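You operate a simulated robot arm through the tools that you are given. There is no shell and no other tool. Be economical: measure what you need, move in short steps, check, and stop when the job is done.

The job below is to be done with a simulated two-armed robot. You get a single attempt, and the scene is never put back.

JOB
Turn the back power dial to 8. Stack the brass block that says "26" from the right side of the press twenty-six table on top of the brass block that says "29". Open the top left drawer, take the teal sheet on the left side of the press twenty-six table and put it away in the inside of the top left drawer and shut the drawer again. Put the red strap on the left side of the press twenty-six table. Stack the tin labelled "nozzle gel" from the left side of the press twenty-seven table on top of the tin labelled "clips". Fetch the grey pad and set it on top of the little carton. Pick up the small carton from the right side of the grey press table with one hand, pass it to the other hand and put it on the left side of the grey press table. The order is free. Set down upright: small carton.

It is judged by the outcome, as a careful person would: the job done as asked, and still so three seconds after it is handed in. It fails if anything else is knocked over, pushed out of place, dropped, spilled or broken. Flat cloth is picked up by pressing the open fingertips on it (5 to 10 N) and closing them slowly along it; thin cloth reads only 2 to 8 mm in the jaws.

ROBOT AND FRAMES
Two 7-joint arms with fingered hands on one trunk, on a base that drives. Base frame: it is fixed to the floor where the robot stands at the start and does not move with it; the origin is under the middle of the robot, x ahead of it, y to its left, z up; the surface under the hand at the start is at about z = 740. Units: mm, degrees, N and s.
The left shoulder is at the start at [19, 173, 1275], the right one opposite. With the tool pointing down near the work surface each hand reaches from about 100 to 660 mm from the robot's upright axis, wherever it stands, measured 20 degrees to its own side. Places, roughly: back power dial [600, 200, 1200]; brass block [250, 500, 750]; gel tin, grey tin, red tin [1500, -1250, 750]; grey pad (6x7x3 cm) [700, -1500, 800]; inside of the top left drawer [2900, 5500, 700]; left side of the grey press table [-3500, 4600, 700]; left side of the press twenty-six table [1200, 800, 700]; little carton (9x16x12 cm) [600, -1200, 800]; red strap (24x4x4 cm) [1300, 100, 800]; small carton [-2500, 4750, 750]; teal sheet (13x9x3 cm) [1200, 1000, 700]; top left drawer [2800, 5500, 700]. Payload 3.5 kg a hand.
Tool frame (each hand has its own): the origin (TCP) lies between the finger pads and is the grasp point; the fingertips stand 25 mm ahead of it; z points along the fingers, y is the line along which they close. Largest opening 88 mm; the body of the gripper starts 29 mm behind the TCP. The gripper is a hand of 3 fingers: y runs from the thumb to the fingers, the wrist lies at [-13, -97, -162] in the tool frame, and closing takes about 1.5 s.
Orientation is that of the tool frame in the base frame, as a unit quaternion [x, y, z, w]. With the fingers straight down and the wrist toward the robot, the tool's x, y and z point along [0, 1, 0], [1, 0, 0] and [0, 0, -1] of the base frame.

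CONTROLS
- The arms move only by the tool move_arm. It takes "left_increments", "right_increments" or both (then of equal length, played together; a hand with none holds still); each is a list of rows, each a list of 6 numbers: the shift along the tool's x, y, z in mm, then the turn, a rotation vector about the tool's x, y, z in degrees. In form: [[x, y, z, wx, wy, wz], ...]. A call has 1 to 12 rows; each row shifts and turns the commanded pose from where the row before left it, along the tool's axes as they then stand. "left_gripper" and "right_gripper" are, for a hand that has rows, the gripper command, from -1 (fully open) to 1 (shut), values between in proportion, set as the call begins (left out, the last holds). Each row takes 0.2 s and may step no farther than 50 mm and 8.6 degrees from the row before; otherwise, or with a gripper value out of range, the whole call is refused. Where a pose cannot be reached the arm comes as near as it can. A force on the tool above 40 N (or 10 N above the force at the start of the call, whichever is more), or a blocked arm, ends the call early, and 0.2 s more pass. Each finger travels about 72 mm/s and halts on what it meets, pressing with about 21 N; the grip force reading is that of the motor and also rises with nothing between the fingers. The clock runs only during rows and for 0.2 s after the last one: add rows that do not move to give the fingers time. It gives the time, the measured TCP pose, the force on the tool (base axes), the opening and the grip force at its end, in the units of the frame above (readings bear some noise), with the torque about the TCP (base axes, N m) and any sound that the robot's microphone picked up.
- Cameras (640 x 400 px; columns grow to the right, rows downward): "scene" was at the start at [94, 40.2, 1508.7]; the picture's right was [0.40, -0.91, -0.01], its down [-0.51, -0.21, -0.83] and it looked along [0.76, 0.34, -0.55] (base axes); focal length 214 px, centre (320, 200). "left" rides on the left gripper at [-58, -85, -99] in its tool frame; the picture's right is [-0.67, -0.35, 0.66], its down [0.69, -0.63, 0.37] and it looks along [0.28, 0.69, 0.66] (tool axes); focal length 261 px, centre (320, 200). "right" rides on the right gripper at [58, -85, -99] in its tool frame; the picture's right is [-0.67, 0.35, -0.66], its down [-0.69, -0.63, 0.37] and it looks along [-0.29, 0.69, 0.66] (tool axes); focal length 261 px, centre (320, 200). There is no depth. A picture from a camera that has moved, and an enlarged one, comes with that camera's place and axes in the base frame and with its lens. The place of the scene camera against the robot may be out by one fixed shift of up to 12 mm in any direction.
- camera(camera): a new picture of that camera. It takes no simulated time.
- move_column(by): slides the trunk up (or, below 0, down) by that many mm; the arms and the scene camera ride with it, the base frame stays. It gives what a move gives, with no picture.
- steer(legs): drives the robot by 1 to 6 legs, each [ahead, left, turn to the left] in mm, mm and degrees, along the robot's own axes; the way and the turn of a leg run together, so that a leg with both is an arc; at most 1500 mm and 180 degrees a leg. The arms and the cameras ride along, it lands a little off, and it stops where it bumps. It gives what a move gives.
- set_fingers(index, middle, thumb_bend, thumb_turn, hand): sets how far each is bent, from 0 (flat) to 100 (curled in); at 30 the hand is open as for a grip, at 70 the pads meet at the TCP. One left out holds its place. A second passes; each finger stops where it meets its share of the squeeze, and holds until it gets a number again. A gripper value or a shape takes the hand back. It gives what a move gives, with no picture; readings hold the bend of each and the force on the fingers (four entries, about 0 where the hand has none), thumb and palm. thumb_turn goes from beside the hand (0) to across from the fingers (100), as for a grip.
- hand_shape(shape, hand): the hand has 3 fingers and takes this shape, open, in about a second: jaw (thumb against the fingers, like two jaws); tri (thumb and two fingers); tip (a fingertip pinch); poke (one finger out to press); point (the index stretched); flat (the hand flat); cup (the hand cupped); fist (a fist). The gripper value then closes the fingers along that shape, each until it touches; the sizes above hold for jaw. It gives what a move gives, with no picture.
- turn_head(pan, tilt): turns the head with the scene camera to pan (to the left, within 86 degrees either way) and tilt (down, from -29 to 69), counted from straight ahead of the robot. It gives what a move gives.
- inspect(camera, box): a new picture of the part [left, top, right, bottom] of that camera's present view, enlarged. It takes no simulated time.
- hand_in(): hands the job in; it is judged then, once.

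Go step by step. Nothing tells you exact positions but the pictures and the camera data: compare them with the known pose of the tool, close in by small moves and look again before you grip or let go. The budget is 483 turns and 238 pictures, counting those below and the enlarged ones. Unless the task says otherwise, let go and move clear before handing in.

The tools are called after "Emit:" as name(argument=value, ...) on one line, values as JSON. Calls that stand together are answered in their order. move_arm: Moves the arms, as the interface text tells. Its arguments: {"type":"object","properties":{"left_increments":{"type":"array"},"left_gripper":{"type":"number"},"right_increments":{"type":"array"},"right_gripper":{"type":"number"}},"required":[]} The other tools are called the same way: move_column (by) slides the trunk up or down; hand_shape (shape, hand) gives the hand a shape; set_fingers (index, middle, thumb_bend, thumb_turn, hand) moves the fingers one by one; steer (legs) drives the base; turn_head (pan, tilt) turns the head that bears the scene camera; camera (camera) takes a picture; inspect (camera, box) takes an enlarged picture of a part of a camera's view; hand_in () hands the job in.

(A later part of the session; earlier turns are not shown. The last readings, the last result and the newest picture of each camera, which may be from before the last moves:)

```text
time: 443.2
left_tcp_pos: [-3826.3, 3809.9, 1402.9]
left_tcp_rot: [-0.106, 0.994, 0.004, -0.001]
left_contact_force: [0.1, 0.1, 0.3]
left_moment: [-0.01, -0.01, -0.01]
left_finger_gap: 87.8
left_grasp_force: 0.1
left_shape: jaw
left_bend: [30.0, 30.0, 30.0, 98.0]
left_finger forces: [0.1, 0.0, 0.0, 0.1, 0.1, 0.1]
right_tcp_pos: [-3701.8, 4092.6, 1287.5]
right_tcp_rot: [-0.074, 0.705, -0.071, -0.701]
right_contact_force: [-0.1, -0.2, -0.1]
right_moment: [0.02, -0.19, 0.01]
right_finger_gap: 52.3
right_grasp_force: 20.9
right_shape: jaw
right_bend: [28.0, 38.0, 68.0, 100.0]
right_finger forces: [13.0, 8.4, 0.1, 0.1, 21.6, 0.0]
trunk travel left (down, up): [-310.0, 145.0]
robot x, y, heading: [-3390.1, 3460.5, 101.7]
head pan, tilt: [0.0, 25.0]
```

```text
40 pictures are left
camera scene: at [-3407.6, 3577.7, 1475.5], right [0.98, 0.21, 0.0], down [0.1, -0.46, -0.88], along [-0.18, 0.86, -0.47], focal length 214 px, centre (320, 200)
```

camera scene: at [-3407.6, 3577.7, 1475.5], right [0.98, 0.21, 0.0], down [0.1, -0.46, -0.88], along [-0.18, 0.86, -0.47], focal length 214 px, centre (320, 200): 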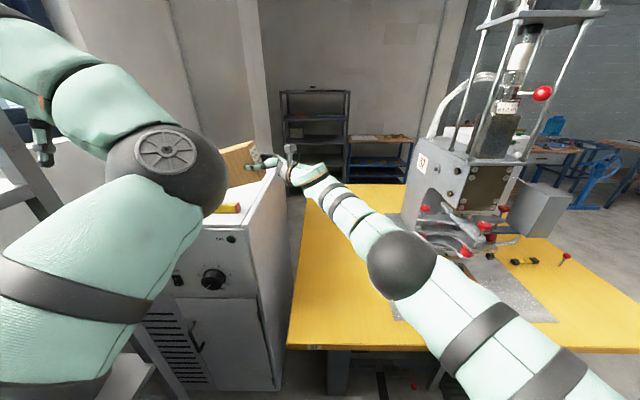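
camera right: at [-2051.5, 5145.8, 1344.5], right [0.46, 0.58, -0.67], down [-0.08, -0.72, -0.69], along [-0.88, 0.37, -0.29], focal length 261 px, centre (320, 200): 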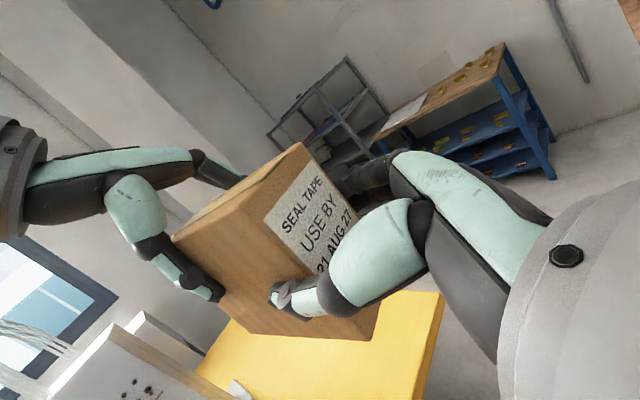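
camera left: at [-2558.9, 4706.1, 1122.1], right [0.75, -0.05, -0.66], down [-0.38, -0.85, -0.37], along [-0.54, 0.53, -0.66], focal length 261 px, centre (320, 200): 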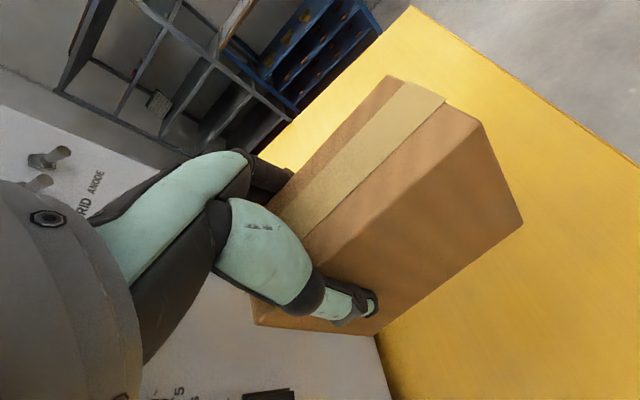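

Emit:
steer(legs=[[0, -330, 0]])

Emit:
move_arm(right_increments=[[0, -10, 0, 0, 0, 0], [0, 0, 0, 0, 0, 0]])

Emit:
move_column(by=-60)

Emit:
camera(camera="scene")

```text
time: 445.4
left_tcp_pos: [-3507.0, 3877.9, 1401.0]
left_tcp_rot: [-0.106, 0.994, 0.003, 0.0]
left_contact_force: [-0.4, -0.4, -0.1]
left_moment: [-0.01, 0.0, -0.01]
left_finger_gap: 87.6
left_grasp_force: 0.1
left_shape: jaw
left_bend: [30.0, 30.0, 30.0, 98.0]
left_finger forces: [0.0, 0.0, 0.0, 0.0, 0.0, 0.0]
right_tcp_pos: [-3383.1, 4159.8, 1286.9]
right_tcp_rot: [-0.075, 0.705, -0.073, -0.701]
right_contact_force: [-0.7, -0.4, 0.3]
right_moment: [0.04, -0.18, 0.01]
right_finger_gap: 52.4
right_grasp_force: 20.8
right_shape: jaw
right_bend: [28.0, 38.0, 68.0, 100.0]
right_finger forces: [12.9, 8.5, 0.1, 0.0, 21.4, 0.1]
trunk travel left (down, up): [-310.0, 145.0]
robot x, y, heading: [-3067.3, 3531.3, 102.0]
head pan, tilt: [0.0, 25.0]
```

```text
time: 446.0
left_tcp_pos: [-3505.5, 3877.0, 1401.7]
left_tcp_rot: [-0.106, 0.994, 0.003, -0.001]
left_contact_force: [0.3, -0.1, 0.6]
left_moment: [0.03, 0.01, 0.01]
left_finger_gap: 87.9
left_grasp_force: 0.1
left_shape: jaw
left_bend: [30.0, 30.0, 30.0, 98.0]
left_finger forces: [0.0, 0.0, 0.0, 0.0, 0.1, 0.0]
right_tcp_pos: [-3380.2, 4157.6, 1293.9]
right_tcp_rot: [-0.076, 0.704, -0.065, -0.704]
right_contact_force: [0.3, -0.3, 0.1]
right_moment: [0.02, -0.22, -0.02]
right_finger_gap: 52.0
right_grasp_force: 20.9
right_shape: jaw
right_bend: [28.0, 38.0, 68.0, 100.0]
right_finger forces: [12.9, 8.2, 0.0, 0.1, 21.2, 0.0]
right hand out of reach, approached as far as the arm can: row 1
trunk travel left (down, up): [-310.0, 145.0]
robot x, y, heading: [-3069.0, 3528.0, 102.0]
head pan, tilt: [0.0, 25.0]
```

```text
time: 447.0
left_tcp_pos: [-3506.0, 3877.5, 1340.7]
left_tcp_rot: [-0.106, 0.994, 0.002, -0.001]
left_contact_force: [-0.7, -0.7, 0.5]
left_moment: [0.02, 0.03, -0.01]
left_finger_gap: 87.8
left_grasp_force: 0.1
left_shape: jaw
left_bend: [30.0, 30.0, 30.0, 98.0]
left_finger forces: [0.0, 0.1, 0.0, 0.0, 0.1, 0.1]
right_tcp_pos: [-3379.7, 4149.3, 1226.6]
right_tcp_rot: [-0.074, 0.705, -0.073, -0.702]
right_contact_force: [0.2, -0.3, -0.6]
right_moment: [0.03, -0.19, 0.03]
right_finger_gap: 52.3
right_grasp_force: 21.0
right_shape: jaw
right_bend: [28.0, 38.0, 68.0, 100.0]
right_finger forces: [12.8, 8.3, 0.0, 0.0, 21.3, 0.0]
trunk travel left (down, up): [-250.0, 205.0]
robot x, y, heading: [-3066.4, 3533.1, 102.2]
head pan, tilt: [0.0, 25.0]
```

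```text
39 pictures are left
camera scene: at [-3092.4, 3674.5, 1407.4], right [0.98, 0.21, 0.0], down [0.11, -0.51, -0.85], along [-0.18, 0.83, -0.52], focal length 214 px, centre (320, 200)
```

scene: 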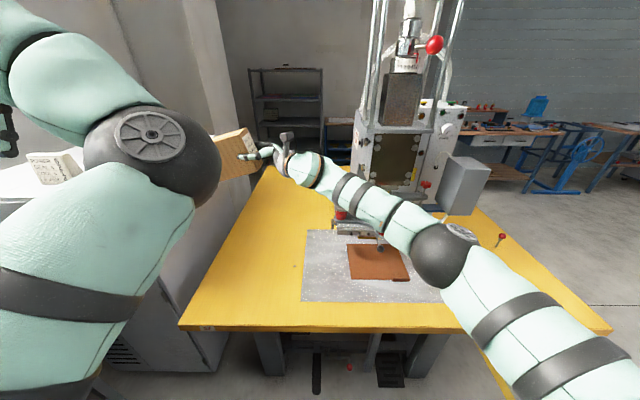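

Emit:
camera(camera="right")

Emit:
inspect(camera="scene", box=[180, 110, 320, 210])

```text
38 pictures are left
camera right: at [-3265.3, 4086.3, 1284.8], right [0.57, 0.48, -0.67], down [-0.22, -0.69, -0.69], along [-0.79, 0.54, -0.29], focal length 261 px, centre (320, 200)
```

right: 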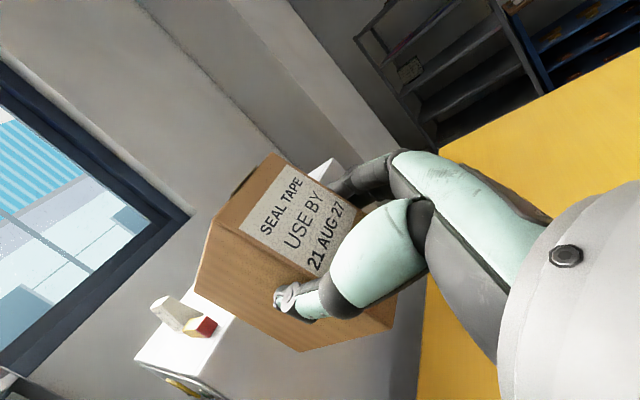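

```text
4.00 times, centred on (250, 160) of scene
camera zoom: at [-3092.4, 3674.5, 1407.4], right [0.98, 0.21, 0.0], down [0.11, -0.51, -0.85], along [-0.18, 0.83, -0.52], focal length 858 px, centre (600, 360)
```

zoom: 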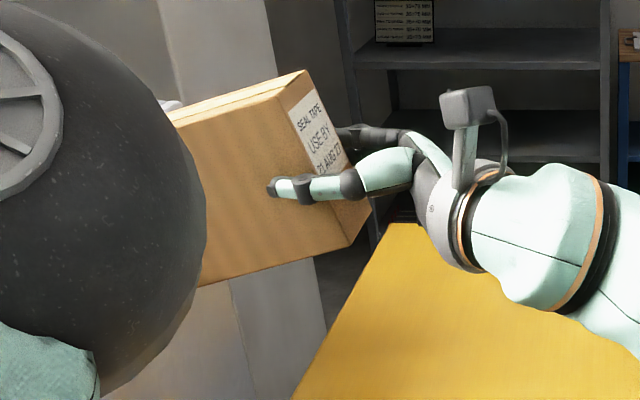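

Emit:
move_arm(left_increments=[[0, -30, 0, 0, 0, 0], [0, -30, 0, 0, 0, 0], [0, -30, 0, 0, 0, 0], [0, 0, 0, 0, 0, 0]])

Emit:
steer(legs=[[150, 0, 0]])

Emit:
move_column(by=-180)

Emit:
camera(camera="scene")

```text
time: 447.8
left_tcp_pos: [-3513.7, 3802.6, 1284.9]
left_tcp_rot: [-0.146, 0.986, -0.079, 0.017]
left_contact_force: [0.3, -1.0, 0.7]
left_moment: [0.01, -0.03, 0.0]
left_finger_gap: 87.7
left_grasp_force: 0.0
left_shape: jaw
left_bend: [30.0, 30.0, 30.0, 98.0]
left_finger forces: [0.1, 0.1, 0.0, 0.0, 0.0, 0.1]
right_tcp_pos: [-3379.9, 4149.4, 1225.2]
right_tcp_rot: [-0.074, 0.705, -0.073, -0.702]
right_contact_force: [0.6, 0.1, -0.4]
right_moment: [0.02, -0.15, 0.0]
right_finger_gap: 52.5
right_grasp_force: 20.9
right_shape: jaw
right_bend: [28.0, 38.0, 68.0, 100.0]
right_finger forces: [12.9, 8.3, 0.1, 0.1, 21.3, 0.1]
trunk travel left (down, up): [-250.0, 205.0]
robot x, y, heading: [-3067.3, 3535.9, 102.2]
head pan, tilt: [0.0, 25.0]
stopped in row 3 (left hand): the arm was blocked; the commanded pose is now the measured one
```

```text
time: 449.1
left_tcp_pos: [-3542.1, 3947.2, 1286.9]
left_tcp_rot: [-0.144, 0.986, -0.079, 0.017]
left_contact_force: [-0.6, -0.3, -0.3]
left_moment: [0.0, 0.01, 0.01]
left_finger_gap: 87.7
left_grasp_force: 0.0
left_shape: jaw
left_bend: [30.0, 30.0, 30.0, 98.0]
left_finger forces: [0.0, 0.0, 0.0, 0.0, 0.0, 0.1]
right_tcp_pos: [-3407.7, 4292.3, 1228.1]
right_tcp_rot: [-0.074, 0.705, -0.071, -0.702]
right_contact_force: [0.5, -0.7, -0.3]
right_moment: [0.02, -0.19, -0.03]
right_finger_gap: 52.1
right_grasp_force: 20.9
right_shape: jaw
right_bend: [28.0, 38.0, 68.0, 100.0]
right_finger forces: [12.9, 8.3, 0.0, 0.0, 21.4, 0.0]
trunk travel left (down, up): [-250.0, 205.0]
robot x, y, heading: [-3094.9, 3674.2, 102.0]
head pan, tilt: [0.0, 25.0]
```

```text
time: 450.5
left_tcp_pos: [-3560.6, 3960.0, 1105.1]
left_tcp_rot: [-0.175, 0.971, -0.161, 0.02]
left_contact_force: [0.8, 0.5, 0.6]
left_moment: [0.01, -0.05, 0.02]
left_finger_gap: 88.0
left_grasp_force: 0.1
left_shape: jaw
left_bend: [30.0, 30.0, 30.0, 98.0]
left_finger forces: [0.1, 0.0, 0.1, 0.0, 0.0, 0.0]
right_tcp_pos: [-3416.5, 4341.9, 979.9]
right_tcp_rot: [-0.021, 0.709, -0.125, -0.694]
right_contact_force: [-0.5, 0.6, 0.5]
right_moment: [0.06, -0.14, 0.01]
right_finger_gap: 52.4
right_grasp_force: 21.1
right_shape: jaw
right_bend: [28.0, 37.0, 68.0, 100.0]
right_finger forces: [13.3, 8.5, 0.1, 0.0, 21.2, 0.0]
trunk travel left (down, up): [-116.0, 339.0]
robot x, y, heading: [-3099.6, 3672.4, 101.8]
head pan, tilt: [0.0, 25.0]
stopped: the arm was blocked; the commanded pose is now the measured one
```

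```text
36 pictures are left
camera scene: at [-3143.8, 3918.1, 1228.4], right [0.98, 0.21, 0.0], down [0.14, -0.66, -0.74], along [-0.15, 0.72, -0.68], focal length 214 px, centre (320, 200)
```

scene: 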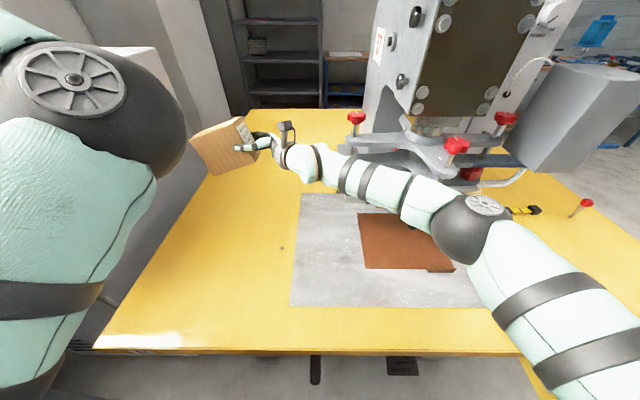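

Emit:
move_arm(right_increments=[[0, 0, 0, 0, 0, -8.5], [0, 0, 0, 0, -5, 0], [0, 0, 0, 0, -5, 0], [0, 0, 0, 0, -5, 0], [0, 0, 0, 0, 0, 0]])

Emit:
move_arm(right_increments=[[-28, 0, 7.5, 0, 0, 0], [-28, 0, 7.5, 0, 0, 0], [-28, 0, 7.5, 0, 0, 0], [0, 0, 0, 0, 0, 0]])

Emit:
camera(camera="scene")

```text
time: 451.7
left_tcp_pos: [-3559.9, 3954.7, 1108.8]
left_tcp_rot: [-0.174, 0.972, -0.159, 0.019]
left_contact_force: [-0.2, 0.3, -0.4]
left_moment: [0.0, -0.01, 0.03]
left_finger_gap: 87.6
left_grasp_force: 0.2
left_shape: jaw
left_bend: [30.0, 30.0, 30.0, 98.0]
left_finger forces: [0.0, 0.0, 0.0, 0.1, 0.1, 0.0]
right_tcp_pos: [-3416.7, 4336.5, 985.9]
right_tcp_rot: [-0.084, 0.791, -0.061, -0.603]
right_contact_force: [0.0, -0.2, -0.1]
right_moment: [-0.03, -0.17, 0.0]
right_finger_gap: 52.5
right_grasp_force: 20.5
right_shape: jaw
right_bend: [28.0, 37.0, 68.0, 100.0]
right_finger forces: [13.0, 8.1, 0.0, 0.1, 21.1, 0.0]
trunk travel left (down, up): [-116.0, 339.0]
robot x, y, heading: [-3097.4, 3675.4, 101.7]
head pan, tilt: [0.0, 25.0]
```

```text
time: 452.7
left_tcp_pos: [-3559.2, 3954.2, 1108.8]
left_tcp_rot: [-0.175, 0.972, -0.159, 0.02]
left_contact_force: [0.0, -0.2, -0.7]
left_moment: [0.01, 0.0, -0.02]
left_finger_gap: 87.9
left_grasp_force: 0.0
left_shape: jaw
left_bend: [30.0, 30.0, 30.0, 98.0]
left_finger forces: [0.1, 0.1, 0.1, 0.1, 0.0, 0.1]
right_tcp_pos: [-3416.8, 4335.4, 897.1]
right_tcp_rot: [-0.084, 0.79, -0.061, -0.605]
right_contact_force: [0.3, -1.1, 0.2]
right_moment: [0.01, -0.17, 0.05]
right_finger_gap: 52.2
right_grasp_force: 20.9
right_shape: jaw
right_bend: [28.0, 37.0, 68.0, 100.0]
right_finger forces: [13.1, 8.0, 0.0, 0.0, 21.3, 0.0]
trunk travel left (down, up): [-116.0, 339.0]
robot x, y, heading: [-3098.6, 3673.7, 101.7]
head pan, tilt: [0.0, 25.0]
```

```text
35 pictures are left
camera scene: at [-3142.2, 3912.3, 1231.4], right [0.98, 0.21, 0.0], down [0.14, -0.66, -0.74], along [-0.15, 0.72, -0.67], focal length 214 px, centre (320, 200)
```

scene: 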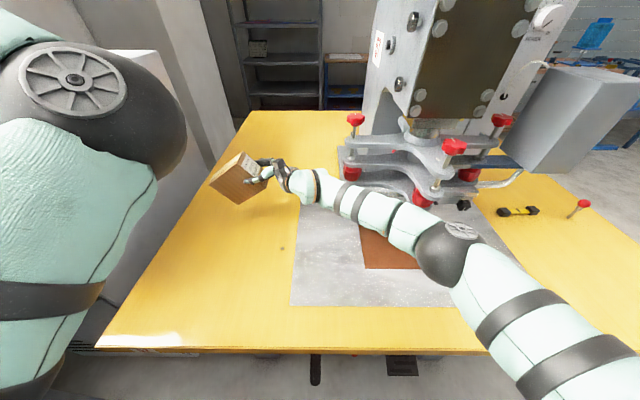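

Emit:
move_arm(right_increments=[[-26, 0, 7, 0, 0, 0], [-26, 0, 7, 0, 0, 0], [-6, 0, 1.6, 0, 0, 0], [-6, 0, 1.6, 0, 0, 0], [-6, 0, 1.6, 0, 0, 0], [0, 0, 0, 0, 0, 0]])

Emit:
move_arm(right_increments=[[-6, 0, 1.6, 0, 0, 0], [-6, 0, 1.6, 0, 0, 0], [-6, 0, 1.6, 0, 0, 0], [0, 0, 0, 0, 0, 0]])

Emit:
inspect(camera="scene", box=[180, 130, 320, 230])

```text
time: 454.1
left_tcp_pos: [-3559.3, 3953.7, 1109.1]
left_tcp_rot: [-0.175, 0.972, -0.158, 0.02]
left_contact_force: [-0.2, -0.3, -0.9]
left_moment: [-0.01, -0.02, 0.04]
left_finger_gap: 87.8
left_grasp_force: 0.1
left_shape: jaw
left_bend: [30.0, 30.0, 30.0, 98.0]
left_finger forces: [0.0, 0.1, 0.0, 0.0, 0.0, 0.0]
right_tcp_pos: [-3413.7, 4337.9, 827.2]
right_tcp_rot: [-0.085, 0.79, -0.061, -0.604]
right_contact_force: [0.9, 0.7, 0.5]
right_moment: [0.02, 0.03, -0.01]
right_finger_gap: 52.4
right_grasp_force: 21.1
right_shape: jaw
right_bend: [28.0, 38.0, 68.0, 100.0]
right_finger forces: [13.7, 7.1, 0.0, 0.1, 20.6, 0.0]
trunk travel left (down, up): [-116.0, 339.0]
robot x, y, heading: [-3099.5, 3669.7, 101.7]
head pan, tilt: [0.0, 25.0]
```

```text
time: 455.1
left_tcp_pos: [-3558.7, 3954.5, 1109.5]
left_tcp_rot: [-0.174, 0.972, -0.157, 0.018]
left_contact_force: [-0.3, 0.4, 0.0]
left_moment: [0.01, 0.01, -0.03]
left_finger_gap: 87.9
left_grasp_force: 0.0
left_shape: jaw
left_bend: [30.0, 30.0, 30.0, 98.0]
left_finger forces: [0.0, 0.1, 0.0, 0.0, 0.0, 0.1]
right_tcp_pos: [-3425.4, 4332.6, 816.6]
right_tcp_rot: [-0.064, 0.802, -0.06, -0.591]
right_contact_force: [1.2, -0.1, 1.3]
right_moment: [0.08, 0.13, -0.04]
right_finger_gap: 52.1
right_grasp_force: 21.2
right_shape: jaw
right_bend: [28.0, 38.0, 68.0, 100.0]
right_finger forces: [13.9, 7.4, 0.0, 0.1, 21.2, 0.0]
right hand out of reach, approached as far as the arm can: row 2, 3
trunk travel left (down, up): [-116.0, 339.0]
robot x, y, heading: [-3095.5, 3675.3, 101.9]
head pan, tilt: [0.0, 25.0]
```

```text
4.00 times, centred on (250, 180) of scene
camera zoom: at [-3141.5, 3912.1, 1231.5], right [0.98, 0.21, 0.0], down [0.14, -0.66, -0.74], along [-0.15, 0.72, -0.67], focal length 858 px, centre (600, 280)
```

zoom: 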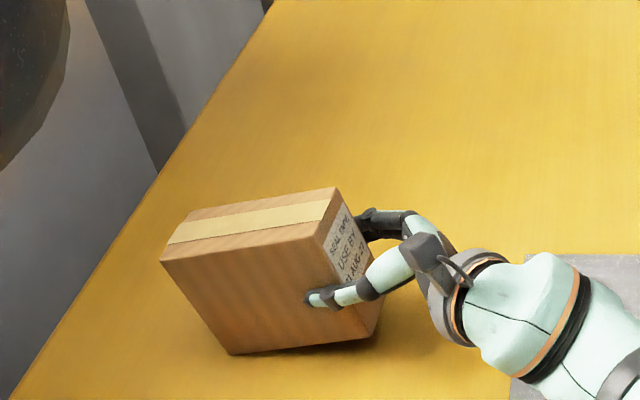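

Emit:
move_column(by=-14)

Emit:
inspect(camera="scene", box=[180, 130, 320, 230])

```text
time: 455.8
left_tcp_pos: [-3559.7, 3954.5, 1095.9]
left_tcp_rot: [-0.175, 0.972, -0.158, 0.019]
left_contact_force: [-0.1, 0.5, -0.2]
left_moment: [0.0, -0.03, -0.01]
left_finger_gap: 87.9
left_grasp_force: 0.1
left_shape: jaw
left_bend: [30.0, 30.0, 30.0, 98.0]
left_finger forces: [0.1, 0.1, 0.0, 0.0, 0.2, 0.1]
right_tcp_pos: [-3415.1, 4337.0, 799.7]
right_tcp_rot: [-0.085, 0.79, -0.06, -0.604]
right_contact_force: [-0.3, -0.4, 0.2]
right_moment: [0.04, 0.03, -0.06]
right_finger_gap: 52.3
right_grasp_force: 20.8
right_shape: jaw
right_bend: [28.0, 39.0, 68.0, 100.0]
right_finger forces: [14.4, 7.6, 0.1, 0.1, 21.3, 0.1]
trunk travel left (down, up): [-102.0, 353.0]
robot x, y, heading: [-3095.9, 3672.3, 102.0]
head pan, tilt: [0.0, 25.0]
```

```text
4.00 times, centred on (250, 180) of scene
camera zoom: at [-3144.6, 3923.4, 1210.4], right [0.98, 0.21, 0.0], down [0.14, -0.68, -0.72], along [-0.15, 0.71, -0.69], focal length 858 px, centre (600, 280)
```

zoom: 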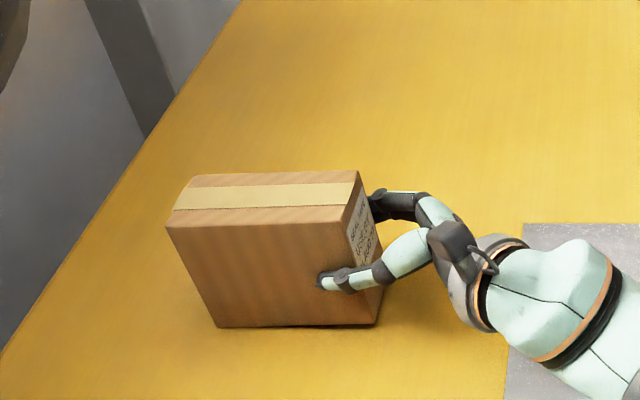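

Emit:
move_column(by=-6)

Emit:
move_arm(right_increments=[[0, 0, 0, 0, 0, 0], [0, 0, 0, 0, 0, 0], [0, 0, 0, 0, 0, 0], [0, 0, -25, 0, 0, 0], [0, 0, -40, 0, 0, 0], [15, 0, -40, 0, 0, 0], [30, 0, -20, 0, 0, 0]], right_gripper=-1)

Emit:
camera(camera="scene")

```text
time: 456.3
left_tcp_pos: [-3557.8, 3954.4, 1090.8]
left_tcp_rot: [-0.173, 0.972, -0.157, 0.019]
left_contact_force: [0.1, -0.2, 0.1]
left_moment: [0.03, -0.03, -0.04]
left_finger_gap: 87.9
left_grasp_force: 0.1
left_shape: jaw
left_bend: [30.0, 30.0, 30.0, 98.0]
left_finger forces: [0.0, 0.0, 0.0, 0.0, 0.0, 0.0]
right_tcp_pos: [-3415.7, 4336.5, 794.7]
right_tcp_rot: [-0.084, 0.79, -0.061, -0.605]
right_contact_force: [1.3, 0.9, 2.5]
right_moment: [0.1, 0.16, -0.04]
right_finger_gap: 51.9
right_grasp_force: 21.0
right_shape: jaw
right_bend: [28.0, 39.0, 68.0, 100.0]
right_finger forces: [14.3, 7.3, 0.0, 0.0, 21.2, 0.0]
trunk travel left (down, up): [-96.0, 359.0]
robot x, y, heading: [-3097.7, 3671.7, 102.0]
head pan, tilt: [0.0, 25.0]
```

```text
time: 458.1
left_tcp_pos: [-3576.6, 3937.3, 1091.3]
left_tcp_rot: [-0.187, 0.97, -0.155, 0.025]
left_contact_force: [0.8, 0.7, 0.1]
left_moment: [-0.03, 0.01, 0.01]
left_finger_gap: 87.5
left_grasp_force: 0.1
left_shape: jaw
left_bend: [30.0, 30.0, 30.0, 98.0]
left_finger forces: [0.1, 0.0, 0.0, 0.0, 0.0, 0.1]
right_tcp_pos: [-3360.0, 4318.1, 867.7]
right_tcp_rot: [-0.114, 0.784, -0.098, -0.602]
right_contact_force: [0.5, 0.4, -0.6]
right_moment: [0.0, -0.01, -0.01]
right_finger_gap: 87.9
right_grasp_force: 0.1
right_shape: jaw
right_bend: [30.0, 30.0, 30.0, 98.0]
right_finger forces: [0.0, 0.0, 0.1, 0.1, 0.1, 0.0]
trunk travel left (down, up): [-96.0, 359.0]
robot x, y, heading: [-3100.2, 3673.7, 103.4]
head pan, tilt: [0.0, 25.0]
stopped in row 7 (right hand): the arm was blocked; the commanded pose is now the measured one
```

```text
32 pictures are left
camera scene: at [-3162.4, 3923.0, 1204.4], right [0.97, 0.23, 0.01], down [0.17, -0.67, -0.72], along [-0.16, 0.7, -0.69], focal length 214 px, centre (320, 200)
```

scene: 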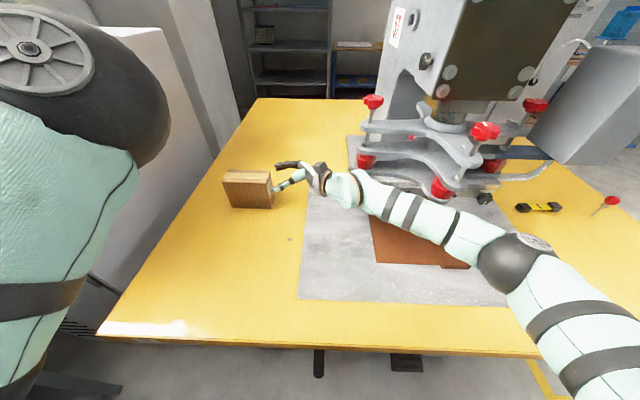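

Emit:
move_column(by=150)

Emit:
steer(legs=[[-250, 0, 0]])

Emit:
inspect(camera="scene", box=[160, 100, 480, 300])

```text
time: 459.9
left_tcp_pos: [-3566.3, 3944.9, 1238.9]
left_tcp_rot: [-0.184, 0.97, -0.158, 0.02]
left_contact_force: [0.5, -0.1, -0.1]
left_moment: [0.01, -0.01, -0.01]
left_finger_gap: 88.3
left_grasp_force: 0.0
left_shape: jaw
left_bend: [30.0, 30.0, 30.0, 98.0]
left_finger forces: [0.0, 0.0, 0.0, 0.0, 0.1, 0.1]
right_tcp_pos: [-3343.6, 4330.7, 1016.8]
right_tcp_rot: [-0.105, 0.784, -0.09, -0.605]
right_contact_force: [0.4, 0.6, 0.6]
right_moment: [-0.01, 0.01, 0.0]
right_finger_gap: 87.9
right_grasp_force: 0.1
right_shape: jaw
right_bend: [30.0, 30.0, 30.0, 98.0]
right_finger forces: [0.0, 0.1, 0.0, 0.0, 0.0, 0.0]
trunk travel left (down, up): [-246.0, 209.0]
robot x, y, heading: [-3101.9, 3673.6, 103.2]
head pan, tilt: [0.0, 25.0]
```

```text
time: 461.7
left_tcp_pos: [-3511.2, 3695.5, 1239.2]
left_tcp_rot: [-0.19, 0.969, -0.158, 0.022]
left_contact_force: [-0.3, 0.4, -0.3]
left_moment: [0.04, -0.01, 0.0]
left_finger_gap: 87.9
left_grasp_force: 0.0
left_shape: jaw
left_bend: [30.0, 30.0, 30.0, 98.0]
left_finger forces: [0.0, 0.0, 0.0, 0.0, 0.0, 0.1]
right_tcp_pos: [-3292.2, 4083.0, 1017.1]
right_tcp_rot: [-0.109, 0.785, -0.093, -0.603]
right_contact_force: [0.3, -0.3, -0.3]
right_moment: [-0.01, 0.0, 0.0]
right_finger_gap: 87.6
right_grasp_force: 0.0
right_shape: jaw
right_bend: [30.0, 30.0, 30.0, 98.0]
right_finger forces: [0.0, 0.0, 0.1, 0.1, 0.0, 0.0]
trunk travel left (down, up): [-246.0, 209.0]
robot x, y, heading: [-3042.2, 3428.2, 103.8]
head pan, tilt: [0.0, 25.0]
```

```text
2.00 times, centred on (320, 200) of scene
camera zoom: at [-3070.3, 3574.7, 1402.5], right [0.97, 0.24, 0.0], down [0.12, -0.51, -0.85], along [-0.2, 0.83, -0.53], focal length 429 px, centre (320, 200)
```

zoom: 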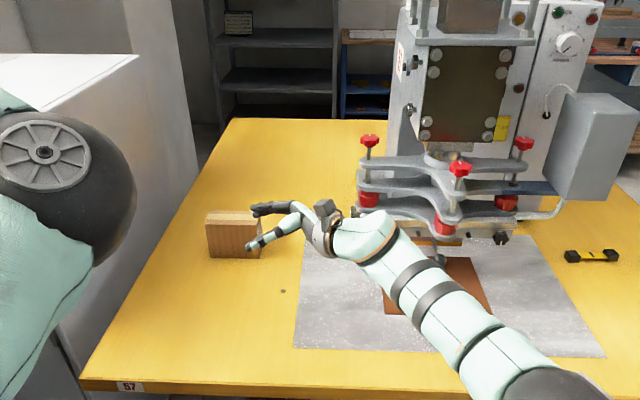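

Emit:
move_column(by=104)

Emit:
steer(legs=[[-100, 0, 0], [0, 0, -94], [1230, -330, 0], [1230, -330, 0]])

Emit:
move_arm(right_increments=[[0, 0, 0, 0, -8.3, 0], [0, 0, 0, 0, -8.3, 0], [0, 0, 0, 0, -8.3, 0], [0, 0, 0, 0, -8.3, 0], [0, 0, 0, 0, -8.3, 0], [0, 0, 0, 0, -8.3, 0], [0, 0, 0, 0, -8.3, 0], [0, 0, 0, 0, -8.3, 0], [0, 0, 0, 0, -8.3, 0]])

```text
time: 463.1
left_tcp_pos: [-3511.2, 3693.3, 1343.9]
left_tcp_rot: [-0.189, 0.969, -0.158, 0.022]
left_contact_force: [-0.2, 0.6, 0.3]
left_moment: [0.02, 0.02, 0.01]
left_finger_gap: 87.8
left_grasp_force: 0.1
left_shape: jaw
left_bend: [30.0, 30.0, 30.0, 98.0]
left_finger forces: [0.0, 0.1, 0.1, 0.0, 0.1, 0.0]
right_tcp_pos: [-3288.8, 4066.0, 1178.4]
right_tcp_rot: [-0.131, 0.781, -0.061, -0.607]
right_contact_force: [0.3, -0.6, 0.0]
right_moment: [-0.03, -0.04, -0.02]
right_finger_gap: 88.0
right_grasp_force: 0.0
right_shape: jaw
right_bend: [30.0, 30.0, 30.0, 98.0]
right_finger forces: [0.0, 0.0, 0.0, 0.0, 0.1, 0.0]
trunk travel left (down, up): [-350.0, 105.0]
robot x, y, heading: [-3041.7, 3427.9, 103.5]
head pan, tilt: [0.0, 25.0]
```

```text
time: 480.2
left_tcp_pos: [-200.3, 3557.4, 1344.1]
left_tcp_rot: [0.569, 0.807, -0.125, -0.098]
left_contact_force: [0.3, 0.2, 0.5]
left_moment: [-0.03, 0.05, 0.0]
left_finger_gap: 87.8
left_grasp_force: 0.0
left_shape: jaw
left_bend: [30.0, 30.0, 30.0, 98.0]
left_finger forces: [0.0, 0.1, 0.0, 0.0, 0.0, 0.0]
right_tcp_pos: [161.5, 3318.6, 1178.4]
right_tcp_rot: [0.474, 0.636, 0.396, -0.463]
right_contact_force: [0.3, 0.6, 0.0]
right_moment: [0.01, -0.02, -0.01]
right_finger_gap: 88.1
right_grasp_force: 0.1
right_shape: jaw
right_bend: [30.0, 30.0, 30.0, 98.0]
right_finger forces: [0.0, 0.1, 0.0, 0.1, 0.1, 0.0]
trunk travel left (down, up): [-350.0, 105.0]
robot x, y, heading: [-487.5, 3100.5, 11.0]
head pan, tilt: [0.0, 25.0]
```

```text
time: 482.2
left_tcp_pos: [-199.6, 3558.2, 1344.2]
left_tcp_rot: [0.569, 0.807, -0.125, -0.099]
left_contact_force: [0.1, 0.2, -0.1]
left_moment: [-0.01, 0.03, -0.02]
left_finger_gap: 88.0
left_grasp_force: 0.0
left_shape: jaw
left_bend: [30.0, 30.0, 30.0, 98.0]
left_finger forces: [0.0, 0.0, 0.1, 0.1, 0.0, 0.0]
right_tcp_pos: [140.6, 3303.4, 1163.3]
right_tcp_rot: [0.616, 0.787, 0.027, 0.019]
right_contact_force: [-0.8, -0.4, -0.4]
right_moment: [0.03, 0.02, -0.03]
right_finger_gap: 87.8
right_grasp_force: 0.1
right_shape: jaw
right_bend: [30.0, 30.0, 30.0, 98.0]
right_finger forces: [0.1, 0.0, 0.0, 0.1, 0.1, 0.1]
right hand out of reach, approached as far as the arm can: row 7, 8, 9
trunk travel left (down, up): [-350.0, 105.0]
robot x, y, heading: [-487.1, 3097.5, 11.0]
head pan, tilt: [0.0, 25.0]
```

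Emit:
move_arm(right_increments=[[-32, -32, 0, 0, 0, 0], [-32, -32, 0, 0, 0, 0], [-32, -32, 0, 0, 0, 0], [-32, -32, 0, 0, 0, 0], [-32, -32, 0, 0, 0, 0], [-32, -32, 0, 0, 0, 0], [-32, -32, 0, 0, 0, 0]])

Emit:
steer(legs=[[-290, -1455, 0], [-290, -1455, 0], [-270, -1455, 0]])

Emit:
turn_head(pan=0, tilt=30)

Emit:
camera(camera="scene")

```text
time: 483.9
left_tcp_pos: [-200.4, 3555.8, 1345.0]
left_tcp_rot: [0.569, 0.807, -0.124, -0.098]
left_contact_force: [0.1, -1.1, -0.9]
left_moment: [0.01, 0.0, -0.01]
left_finger_gap: 87.9
left_grasp_force: 0.2
left_shape: jaw
left_bend: [30.0, 30.0, 30.0, 98.0]
left_finger forces: [0.1, 0.1, 0.0, 0.1, 0.1, 0.0]
right_tcp_pos: [-22.0, 3030.0, 1141.7]
right_tcp_rot: [0.616, 0.787, 0.029, 0.017]
right_contact_force: [-0.3, -0.6, -0.4]
right_moment: [0.0, 0.01, 0.0]
right_finger_gap: 88.1
right_grasp_force: 0.0
right_shape: jaw
right_bend: [30.0, 30.0, 30.0, 98.0]
right_finger forces: [0.0, 0.0, 0.0, 0.0, 0.0, 0.0]
trunk travel left (down, up): [-350.0, 105.0]
robot x, y, heading: [-485.2, 3101.1, 11.2]
head pan, tilt: [0.0, 25.0]
```

```text
time: 505.2
left_tcp_pos: [-240.9, -918.1, 1343.5]
left_tcp_rot: [0.582, 0.798, -0.124, -0.1]
left_contact_force: [-0.2, -0.5, 0.0]
left_moment: [0.01, 0.03, 0.02]
left_finger_gap: 87.9
left_grasp_force: 0.1
left_shape: jaw
left_bend: [30.0, 30.0, 30.0, 98.0]
left_finger forces: [0.0, 0.0, 0.0, 0.0, 0.1, 0.0]
right_tcp_pos: [-79.7, -1448.7, 1141.5]
right_tcp_rot: [0.629, 0.777, 0.027, 0.017]
right_contact_force: [-0.2, -0.9, -0.3]
right_moment: [-0.02, -0.04, 0.02]
right_finger_gap: 88.0
right_grasp_force: 0.0
right_shape: jaw
right_bend: [30.0, 30.0, 30.0, 98.0]
right_finger forces: [0.0, 0.0, 0.0, 0.1, 0.0, 0.1]
trunk travel left (down, up): [-350.0, 105.0]
robot x, y, heading: [-538.8, -1364.7, 9.2]
head pan, tilt: [0.0, 25.0]
```

```text
time: 505.9
left_tcp_pos: [-241.8, -917.2, 1343.7]
left_tcp_rot: [0.581, 0.798, -0.123, -0.1]
left_contact_force: [0.7, 0.5, -0.3]
left_moment: [-0.02, -0.01, 0.02]
left_finger_gap: 87.8
left_grasp_force: 0.0
left_shape: jaw
left_bend: [30.0, 30.0, 30.0, 98.0]
left_finger forces: [0.0, 0.1, 0.1, 0.0, 0.1, 0.0]
right_tcp_pos: [-79.5, -1449.6, 1141.8]
right_tcp_rot: [0.629, 0.777, 0.027, 0.018]
right_contact_force: [0.1, -0.1, 0.9]
right_moment: [-0.04, 0.02, -0.04]
right_finger_gap: 88.0
right_grasp_force: 0.1
right_shape: jaw
right_bend: [30.0, 30.0, 30.0, 98.0]
right_finger forces: [0.0, 0.1, 0.0, 0.1, 0.0, 0.1]
trunk travel left (down, up): [-350.0, 105.0]
robot x, y, heading: [-544.6, -1365.5, 9.6]
head pan, tilt: [0.0, 30.0]
```

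```text
30 pictures are left
camera scene: at [-441.2, -1347.3, 1511.4], right [0.16, -0.99, 0.0], down [-0.52, -0.09, -0.85], along [0.84, 0.14, -0.53], focal length 214 px, centre (320, 200)
```

scene: 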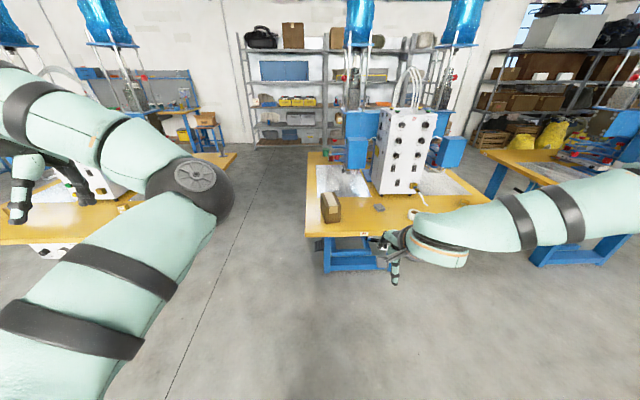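

Emit:
inspect(camera="scene", box=[300, 180, 440, 240])

```text
4.57 times, centred on (370, 210) of scene
camera zoom: at [-441.2, -1347.3, 1511.4], right [0.16, -0.99, 0.0], down [-0.52, -0.09, -0.85], along [0.84, 0.14, -0.53], focal length 980 px, centre (91, 154)
```

zoom: 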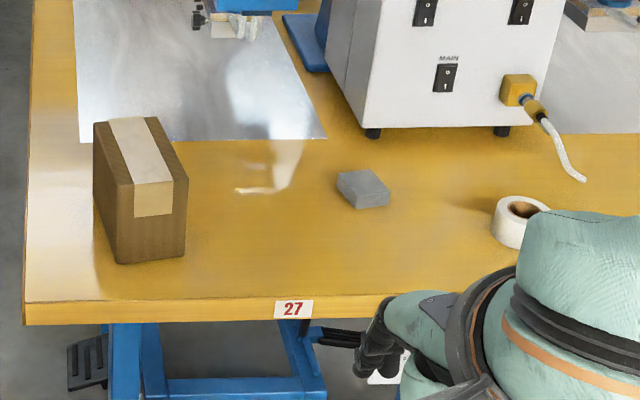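

Emit:
steer(legs=[[628, -258, 0]])

Emit:
move_arm(right_increments=[[0, 0, 0, 2, 3, 0], [0, 30, 0, 0, 0, 0], [0, 30, 0, 0, 0, 0], [0, 30, 0, 0, 0, 0], [0, 30, 0, 0, 0, 0], [0, 0, 0, 0, 0, 0]])

Emit:
move_column(by=-240)

Emit:
camera(camera="right")

```text
time: 509.5
left_tcp_pos: [395.3, -1080.5, 1343.6]
left_tcp_rot: [0.581, 0.798, -0.123, -0.101]
left_contact_force: [0.0, 0.1, 0.5]
left_moment: [0.0, -0.06, -0.02]
left_finger_gap: 87.9
left_grasp_force: 0.2
left_shape: jaw
left_bend: [30.0, 30.0, 30.0, 98.0]
left_finger forces: [0.0, 0.1, 0.0, 0.1, 0.1, 0.0]
right_tcp_pos: [556.6, -1609.7, 1142.7]
right_tcp_rot: [0.629, 0.776, 0.028, 0.019]
right_contact_force: [0.6, -0.1, -0.5]
right_moment: [-0.01, 0.01, 0.0]
right_finger_gap: 87.6
right_grasp_force: 0.1
right_shape: jaw
right_bend: [30.0, 30.0, 30.0, 98.0]
right_finger forces: [0.0, 0.1, 0.0, 0.0, 0.0, 0.0]
trunk travel left (down, up): [-350.0, 105.0]
robot x, y, heading: [92.6, -1525.2, 9.6]
head pan, tilt: [0.0, 30.0]
```

```text
time: 510.9
left_tcp_pos: [396.6, -1079.1, 1345.0]
left_tcp_rot: [0.582, 0.798, -0.123, -0.1]
left_contact_force: [0.2, -0.5, -0.9]
left_moment: [0.01, -0.01, 0.02]
left_finger_gap: 87.6
left_grasp_force: 0.0
left_shape: jaw
left_bend: [30.0, 30.0, 30.0, 98.0]
left_finger forces: [0.0, 0.1, 0.0, 0.0, 0.0, 0.1]
right_tcp_pos: [675.8, -1583.7, 1143.3]
right_tcp_rot: [0.629, 0.777, 0.03, -0.013]
right_contact_force: [-0.5, 0.3, 0.0]
right_moment: [0.02, 0.01, 0.02]
right_finger_gap: 87.7
right_grasp_force: 0.1
right_shape: jaw
right_bend: [30.0, 30.0, 30.0, 98.0]
right_finger forces: [0.0, 0.2, 0.0, 0.0, 0.1, 0.0]
trunk travel left (down, up): [-350.0, 105.0]
robot x, y, heading: [92.5, -1522.9, 9.4]
head pan, tilt: [0.0, 30.0]
```

```text
time: 513.4
left_tcp_pos: [395.9, -1079.2, 1104.2]
left_tcp_rot: [0.581, 0.798, -0.123, -0.1]
left_contact_force: [-1.0, 0.2, -0.4]
left_moment: [0.02, -0.01, 0.01]
left_finger_gap: 87.9
left_grasp_force: 0.1
left_shape: jaw
left_bend: [30.0, 30.0, 30.0, 98.0]
left_finger forces: [0.0, 0.1, 0.0, 0.0, 0.0, 0.0]
right_tcp_pos: [675.1, -1585.5, 905.2]
right_tcp_rot: [0.629, 0.777, 0.031, -0.014]
right_contact_force: [0.0, -0.8, 0.0]
right_moment: [0.02, 0.02, 0.02]
right_finger_gap: 88.1
right_grasp_force: 0.1
right_shape: jaw
right_bend: [30.0, 30.0, 30.0, 98.0]
right_finger forces: [0.1, 0.1, 0.1, 0.1, 0.1, 0.0]
trunk travel left (down, up): [-110.0, 345.0]
robot x, y, heading: [93.0, -1529.7, 9.2]
head pan, tilt: [0.0, 30.0]
```

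```text
28 pictures are left
camera right: at [577.8, -1553.9, 1005.9], right [0.47, -0.62, 0.63], down [-0.46, -0.78, -0.43], along [0.75, -0.09, -0.65], focal length 261 px, centre (320, 200)
```

right: 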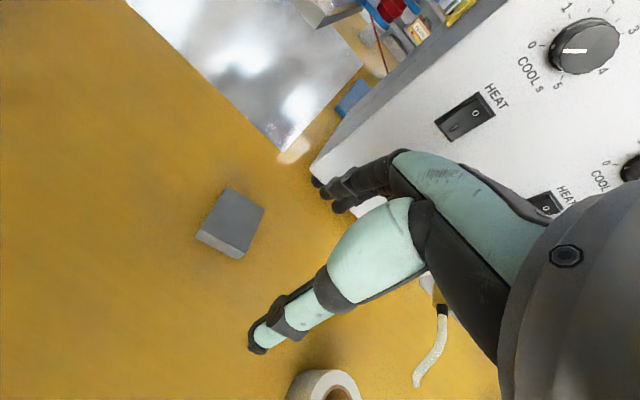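

Emit:
move_arm(right_increments=[[0, 0, 0, 1.8, -3.5, -4], [15, 32, 25, 0, 0, 0], [16, 32, 25, 0, 0, 0], [0, 0, 25, 0, 0, 0], [0, 0, 0, 0, 0, 0]])

Emit:
camera(camera="right")

```text
time: 514.6
left_tcp_pos: [396.5, -1078.4, 1104.2]
left_tcp_rot: [0.582, 0.798, -0.123, -0.1]
left_contact_force: [0.0, 0.0, -0.7]
left_moment: [0.0, -0.02, 0.0]
left_finger_gap: 88.0
left_grasp_force: 0.0
left_shape: jaw
left_bend: [30.0, 30.0, 30.0, 98.0]
left_finger forces: [0.0, 0.0, 0.0, 0.1, 0.1, 0.0]
right_tcp_pos: [731.7, -1536.7, 829.9]
right_tcp_rot: [0.601, 0.799, -0.001, 0.001]
right_contact_force: [0.0, 0.0, 0.0]
right_moment: [-0.03, -0.02, -0.01]
right_finger_gap: 88.0
right_grasp_force: 0.1
right_shape: jaw
right_bend: [30.0, 30.0, 30.0, 98.0]
right_finger forces: [0.1, 0.0, 0.1, 0.0, 0.1, 0.1]
trunk travel left (down, up): [-110.0, 345.0]
robot x, y, heading: [93.3, -1532.1, 9.4]
head pan, tilt: [0.0, 30.0]
```

```text
27 pictures are left
camera right: at [633.9, -1505.1, 928.0], right [0.52, -0.55, 0.66], down [-0.41, -0.83, -0.36], along [0.75, -0.08, -0.66], focal length 261 px, centre (320, 200)
```

right: 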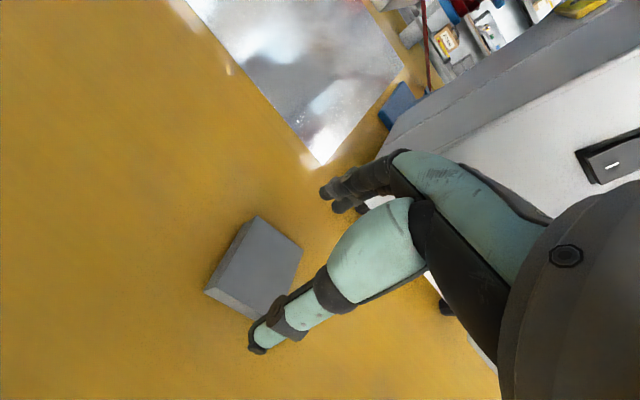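

Emit:
move_arm(right_increments=[[6, -2, 20, 0, 0, 0], [0, 0, 20, 0, 0, 0], [0, 0, 15, 0, 0, 0], [0, 0, 0, 0, 0, 0]])

Emit:
move_arm(right_increments=[[0, 0, 0, 0, 0, 0], [0, 0, 0, 0, 0, 0], [0, 0, 0, 0, 0, 0], [0, 0, 0, 0, 0, 0], [0, 0, 0, 0, 0, 0]], right_gripper=0.6)

Emit:
move_arm(right_increments=[[0, 0, -20, 0, 0, 0], [0, 0, -40, 0, 0, 0], [0, 0, -40, 0, 0, 0], [0, 0, -40, 0, 0, 0], [0, 0, -40, 0, 0, 0]])

Emit:
camera(camera="right")

```text
time: 515.6
left_tcp_pos: [395.9, -1080.0, 1103.9]
left_tcp_rot: [0.581, 0.798, -0.123, -0.099]
left_contact_force: [-0.3, 1.2, -0.1]
left_moment: [0.01, 0.01, 0.02]
left_finger_gap: 87.9
left_grasp_force: 0.0
left_shape: jaw
left_bend: [30.0, 30.0, 30.0, 98.0]
left_finger forces: [0.0, 0.0, 0.0, 0.0, 0.0, 0.0]
right_tcp_pos: [726.0, -1532.8, 773.8]
right_tcp_rot: [0.601, 0.799, -0.001, 0.002]
right_contact_force: [-0.1, 0.8, -0.9]
right_moment: [-0.04, -0.03, -0.01]
right_finger_gap: 87.8
right_grasp_force: 0.1
right_shape: jaw
right_bend: [30.0, 30.0, 30.0, 98.0]
right_finger forces: [0.1, 0.0, 0.1, 0.0, 0.0, 0.1]
trunk travel left (down, up): [-110.0, 345.0]
robot x, y, heading: [96.6, -1527.9, 9.5]
head pan, tilt: [0.0, 30.0]
```

```text
time: 516.8
left_tcp_pos: [395.5, -1078.7, 1103.5]
left_tcp_rot: [0.58, 0.799, -0.123, -0.1]
left_contact_force: [0.3, 0.2, 0.8]
left_moment: [0.01, 0.03, -0.01]
left_finger_gap: 87.9
left_grasp_force: 0.0
left_shape: jaw
left_bend: [30.0, 30.0, 30.0, 98.0]
left_finger forces: [0.0, 0.0, 0.0, 0.0, 0.0, 0.1]
right_tcp_pos: [727.0, -1533.5, 773.3]
right_tcp_rot: [0.601, 0.799, -0.001, 0.002]
right_contact_force: [0.3, -0.4, -0.2]
right_moment: [0.03, 0.03, 0.01]
right_finger_gap: 55.0
right_grasp_force: 21.1
right_shape: jaw
right_bend: [29.0, 39.0, 62.0, 100.0]
right_finger forces: [12.4, 6.5, 0.0, 0.0, 18.9, 0.0]
trunk travel left (down, up): [-110.0, 345.0]
robot x, y, heading: [96.8, -1527.4, 9.6]
head pan, tilt: [0.0, 30.0]
```

```text
time: 518.0
left_tcp_pos: [395.7, -1079.8, 1103.4]
left_tcp_rot: [0.581, 0.798, -0.123, -0.099]
left_contact_force: [0.1, 0.5, 0.1]
left_moment: [0.0, -0.01, -0.01]
left_finger_gap: 88.0
left_grasp_force: 0.0
left_shape: jaw
left_bend: [30.0, 30.0, 30.0, 98.0]
left_finger forces: [0.0, 0.0, 0.0, 0.0, 0.0, 0.0]
right_tcp_pos: [722.3, -1532.2, 959.1]
right_tcp_rot: [0.601, 0.799, -0.001, 0.002]
right_contact_force: [-0.2, 0.9, -0.5]
right_moment: [0.0, 0.0, 0.04]
right_finger_gap: 54.7
right_grasp_force: 21.1
right_shape: jaw
right_bend: [29.0, 40.0, 63.0, 100.0]
right_finger forces: [12.6, 6.4, 0.1, 0.1, 18.9, 0.0]
trunk travel left (down, up): [-110.0, 345.0]
robot x, y, heading: [96.2, -1528.2, 9.3]
head pan, tilt: [0.0, 30.0]
```

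```text
26 pictures are left
camera right: at [624.3, -1500.3, 1057.5], right [0.52, -0.55, 0.66], down [-0.41, -0.83, -0.36], along [0.75, -0.08, -0.66], focal length 261 px, centre (320, 200)
```

right: 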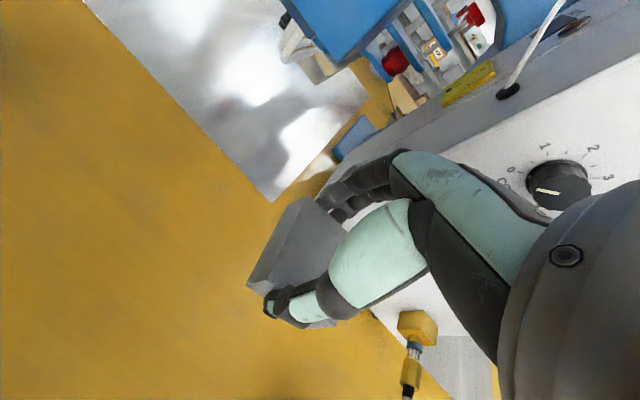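

Emit:
steer(legs=[[-54, 311, 0]])

Emit:
camera(camera="right")

Emit:
inspect(camera="scene", box=[240, 60, 480, 240])

```text
time: 520.1
left_tcp_pos: [289.4, -776.3, 1103.4]
left_tcp_rot: [0.579, 0.8, -0.124, -0.099]
left_contact_force: [0.4, -0.3, 0.0]
left_moment: [-0.01, 0.02, 0.01]
left_finger_gap: 87.7
left_grasp_force: 0.2
left_shape: jaw
left_bend: [30.0, 30.0, 30.0, 98.0]
left_finger forces: [0.0, 0.0, 0.0, 0.1, 0.0, 0.0]
right_tcp_pos: [618.0, -1227.9, 956.8]
right_tcp_rot: [0.599, 0.801, 0.0, 0.002]
right_contact_force: [-0.7, 0.9, -1.2]
right_moment: [0.03, 0.0, 0.0]
right_finger_gap: 54.5
right_grasp_force: 20.9
right_shape: jaw
right_bend: [29.0, 40.0, 63.0, 100.0]
right_finger forces: [12.5, 6.4, 0.0, 0.0, 19.0, 0.0]
trunk travel left (down, up): [-110.0, 345.0]
robot x, y, heading: [-9.2, -1230.9, 10.0]
head pan, tilt: [0.0, 30.0]
```

```text
25 pictures are left
camera right: at [519.7, -1196.9, 1056.7], right [0.52, -0.54, 0.66], down [-0.41, -0.84, -0.36], along [0.75, -0.08, -0.66], focal length 261 px, centre (320, 200)
```

right: 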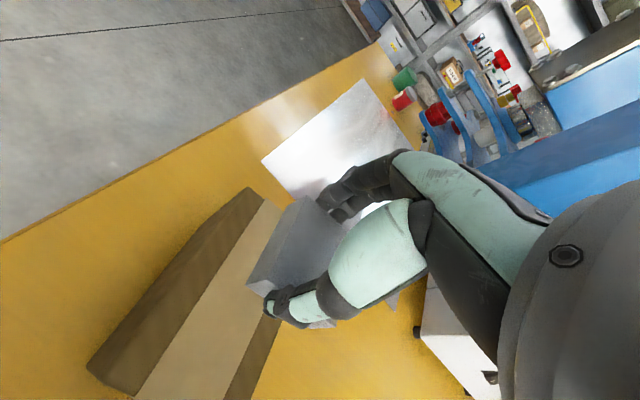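

```text
2.22 times, centred on (360, 150) of scene
camera zoom: at [233.9, -1183.0, 1215.4], right [0.17, -0.99, 0.0], down [-0.73, -0.12, -0.67], along [0.66, 0.11, -0.74], focal length 477 px, centre (231, 311)
```

zoom: 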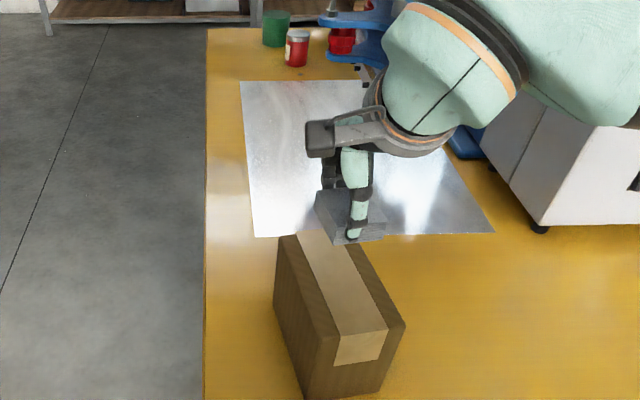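

Emit:
move_arm(right_increments=[[-6, -4, 20, 0, 0, 0], [0, 0, 20, 0, 0, 0], [0, 0, 16, 0, 0, 0], [0, 0, 3, 0, 0, 0], [0, 0, 0, 0, 0, 0]])

Emit:
inspect(camera="scene", box=[300, 130, 460, 250])

```text
time: 521.3
left_tcp_pos: [290.2, -776.7, 1103.6]
left_tcp_rot: [0.579, 0.8, -0.124, -0.1]
left_contact_force: [-0.8, -0.2, 0.3]
left_moment: [-0.03, 0.01, 0.0]
left_finger_gap: 88.0
left_grasp_force: 0.1
left_shape: jaw
left_bend: [30.0, 30.0, 30.0, 98.0]
left_finger forces: [0.1, 0.0, 0.1, 0.1, 0.0, 0.0]
right_tcp_pos: [616.1, -1235.6, 897.9]
right_tcp_rot: [0.599, 0.801, -0.001, 0.001]
right_contact_force: [0.2, 0.2, -0.5]
right_moment: [0.05, -0.02, -0.03]
right_finger_gap: 54.6
right_grasp_force: 21.5
right_shape: jaw
right_bend: [29.0, 40.0, 63.0, 100.0]
right_finger forces: [12.5, 6.4, 0.0, 0.0, 18.9, 0.0]
trunk travel left (down, up): [-110.0, 345.0]
robot x, y, heading: [-9.5, -1229.1, 9.7]
head pan, tilt: [0.0, 30.0]
```

```text
3.33 times, centred on (380, 190) of scene
camera zoom: at [234.0, -1183.4, 1215.4], right [0.17, -0.99, 0.0], down [-0.73, -0.12, -0.67], along [0.66, 0.11, -0.74], focal length 715 px, centre (120, 233)
```

zoom: 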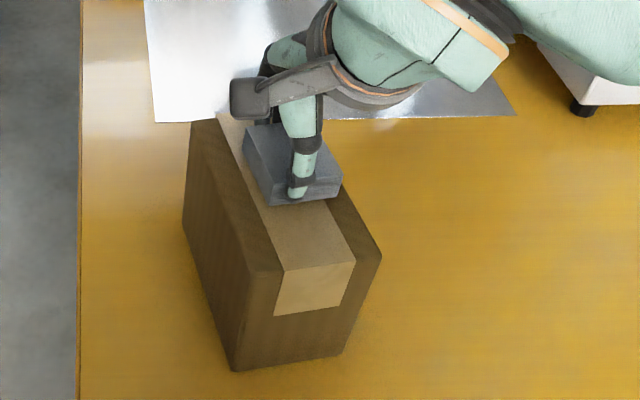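

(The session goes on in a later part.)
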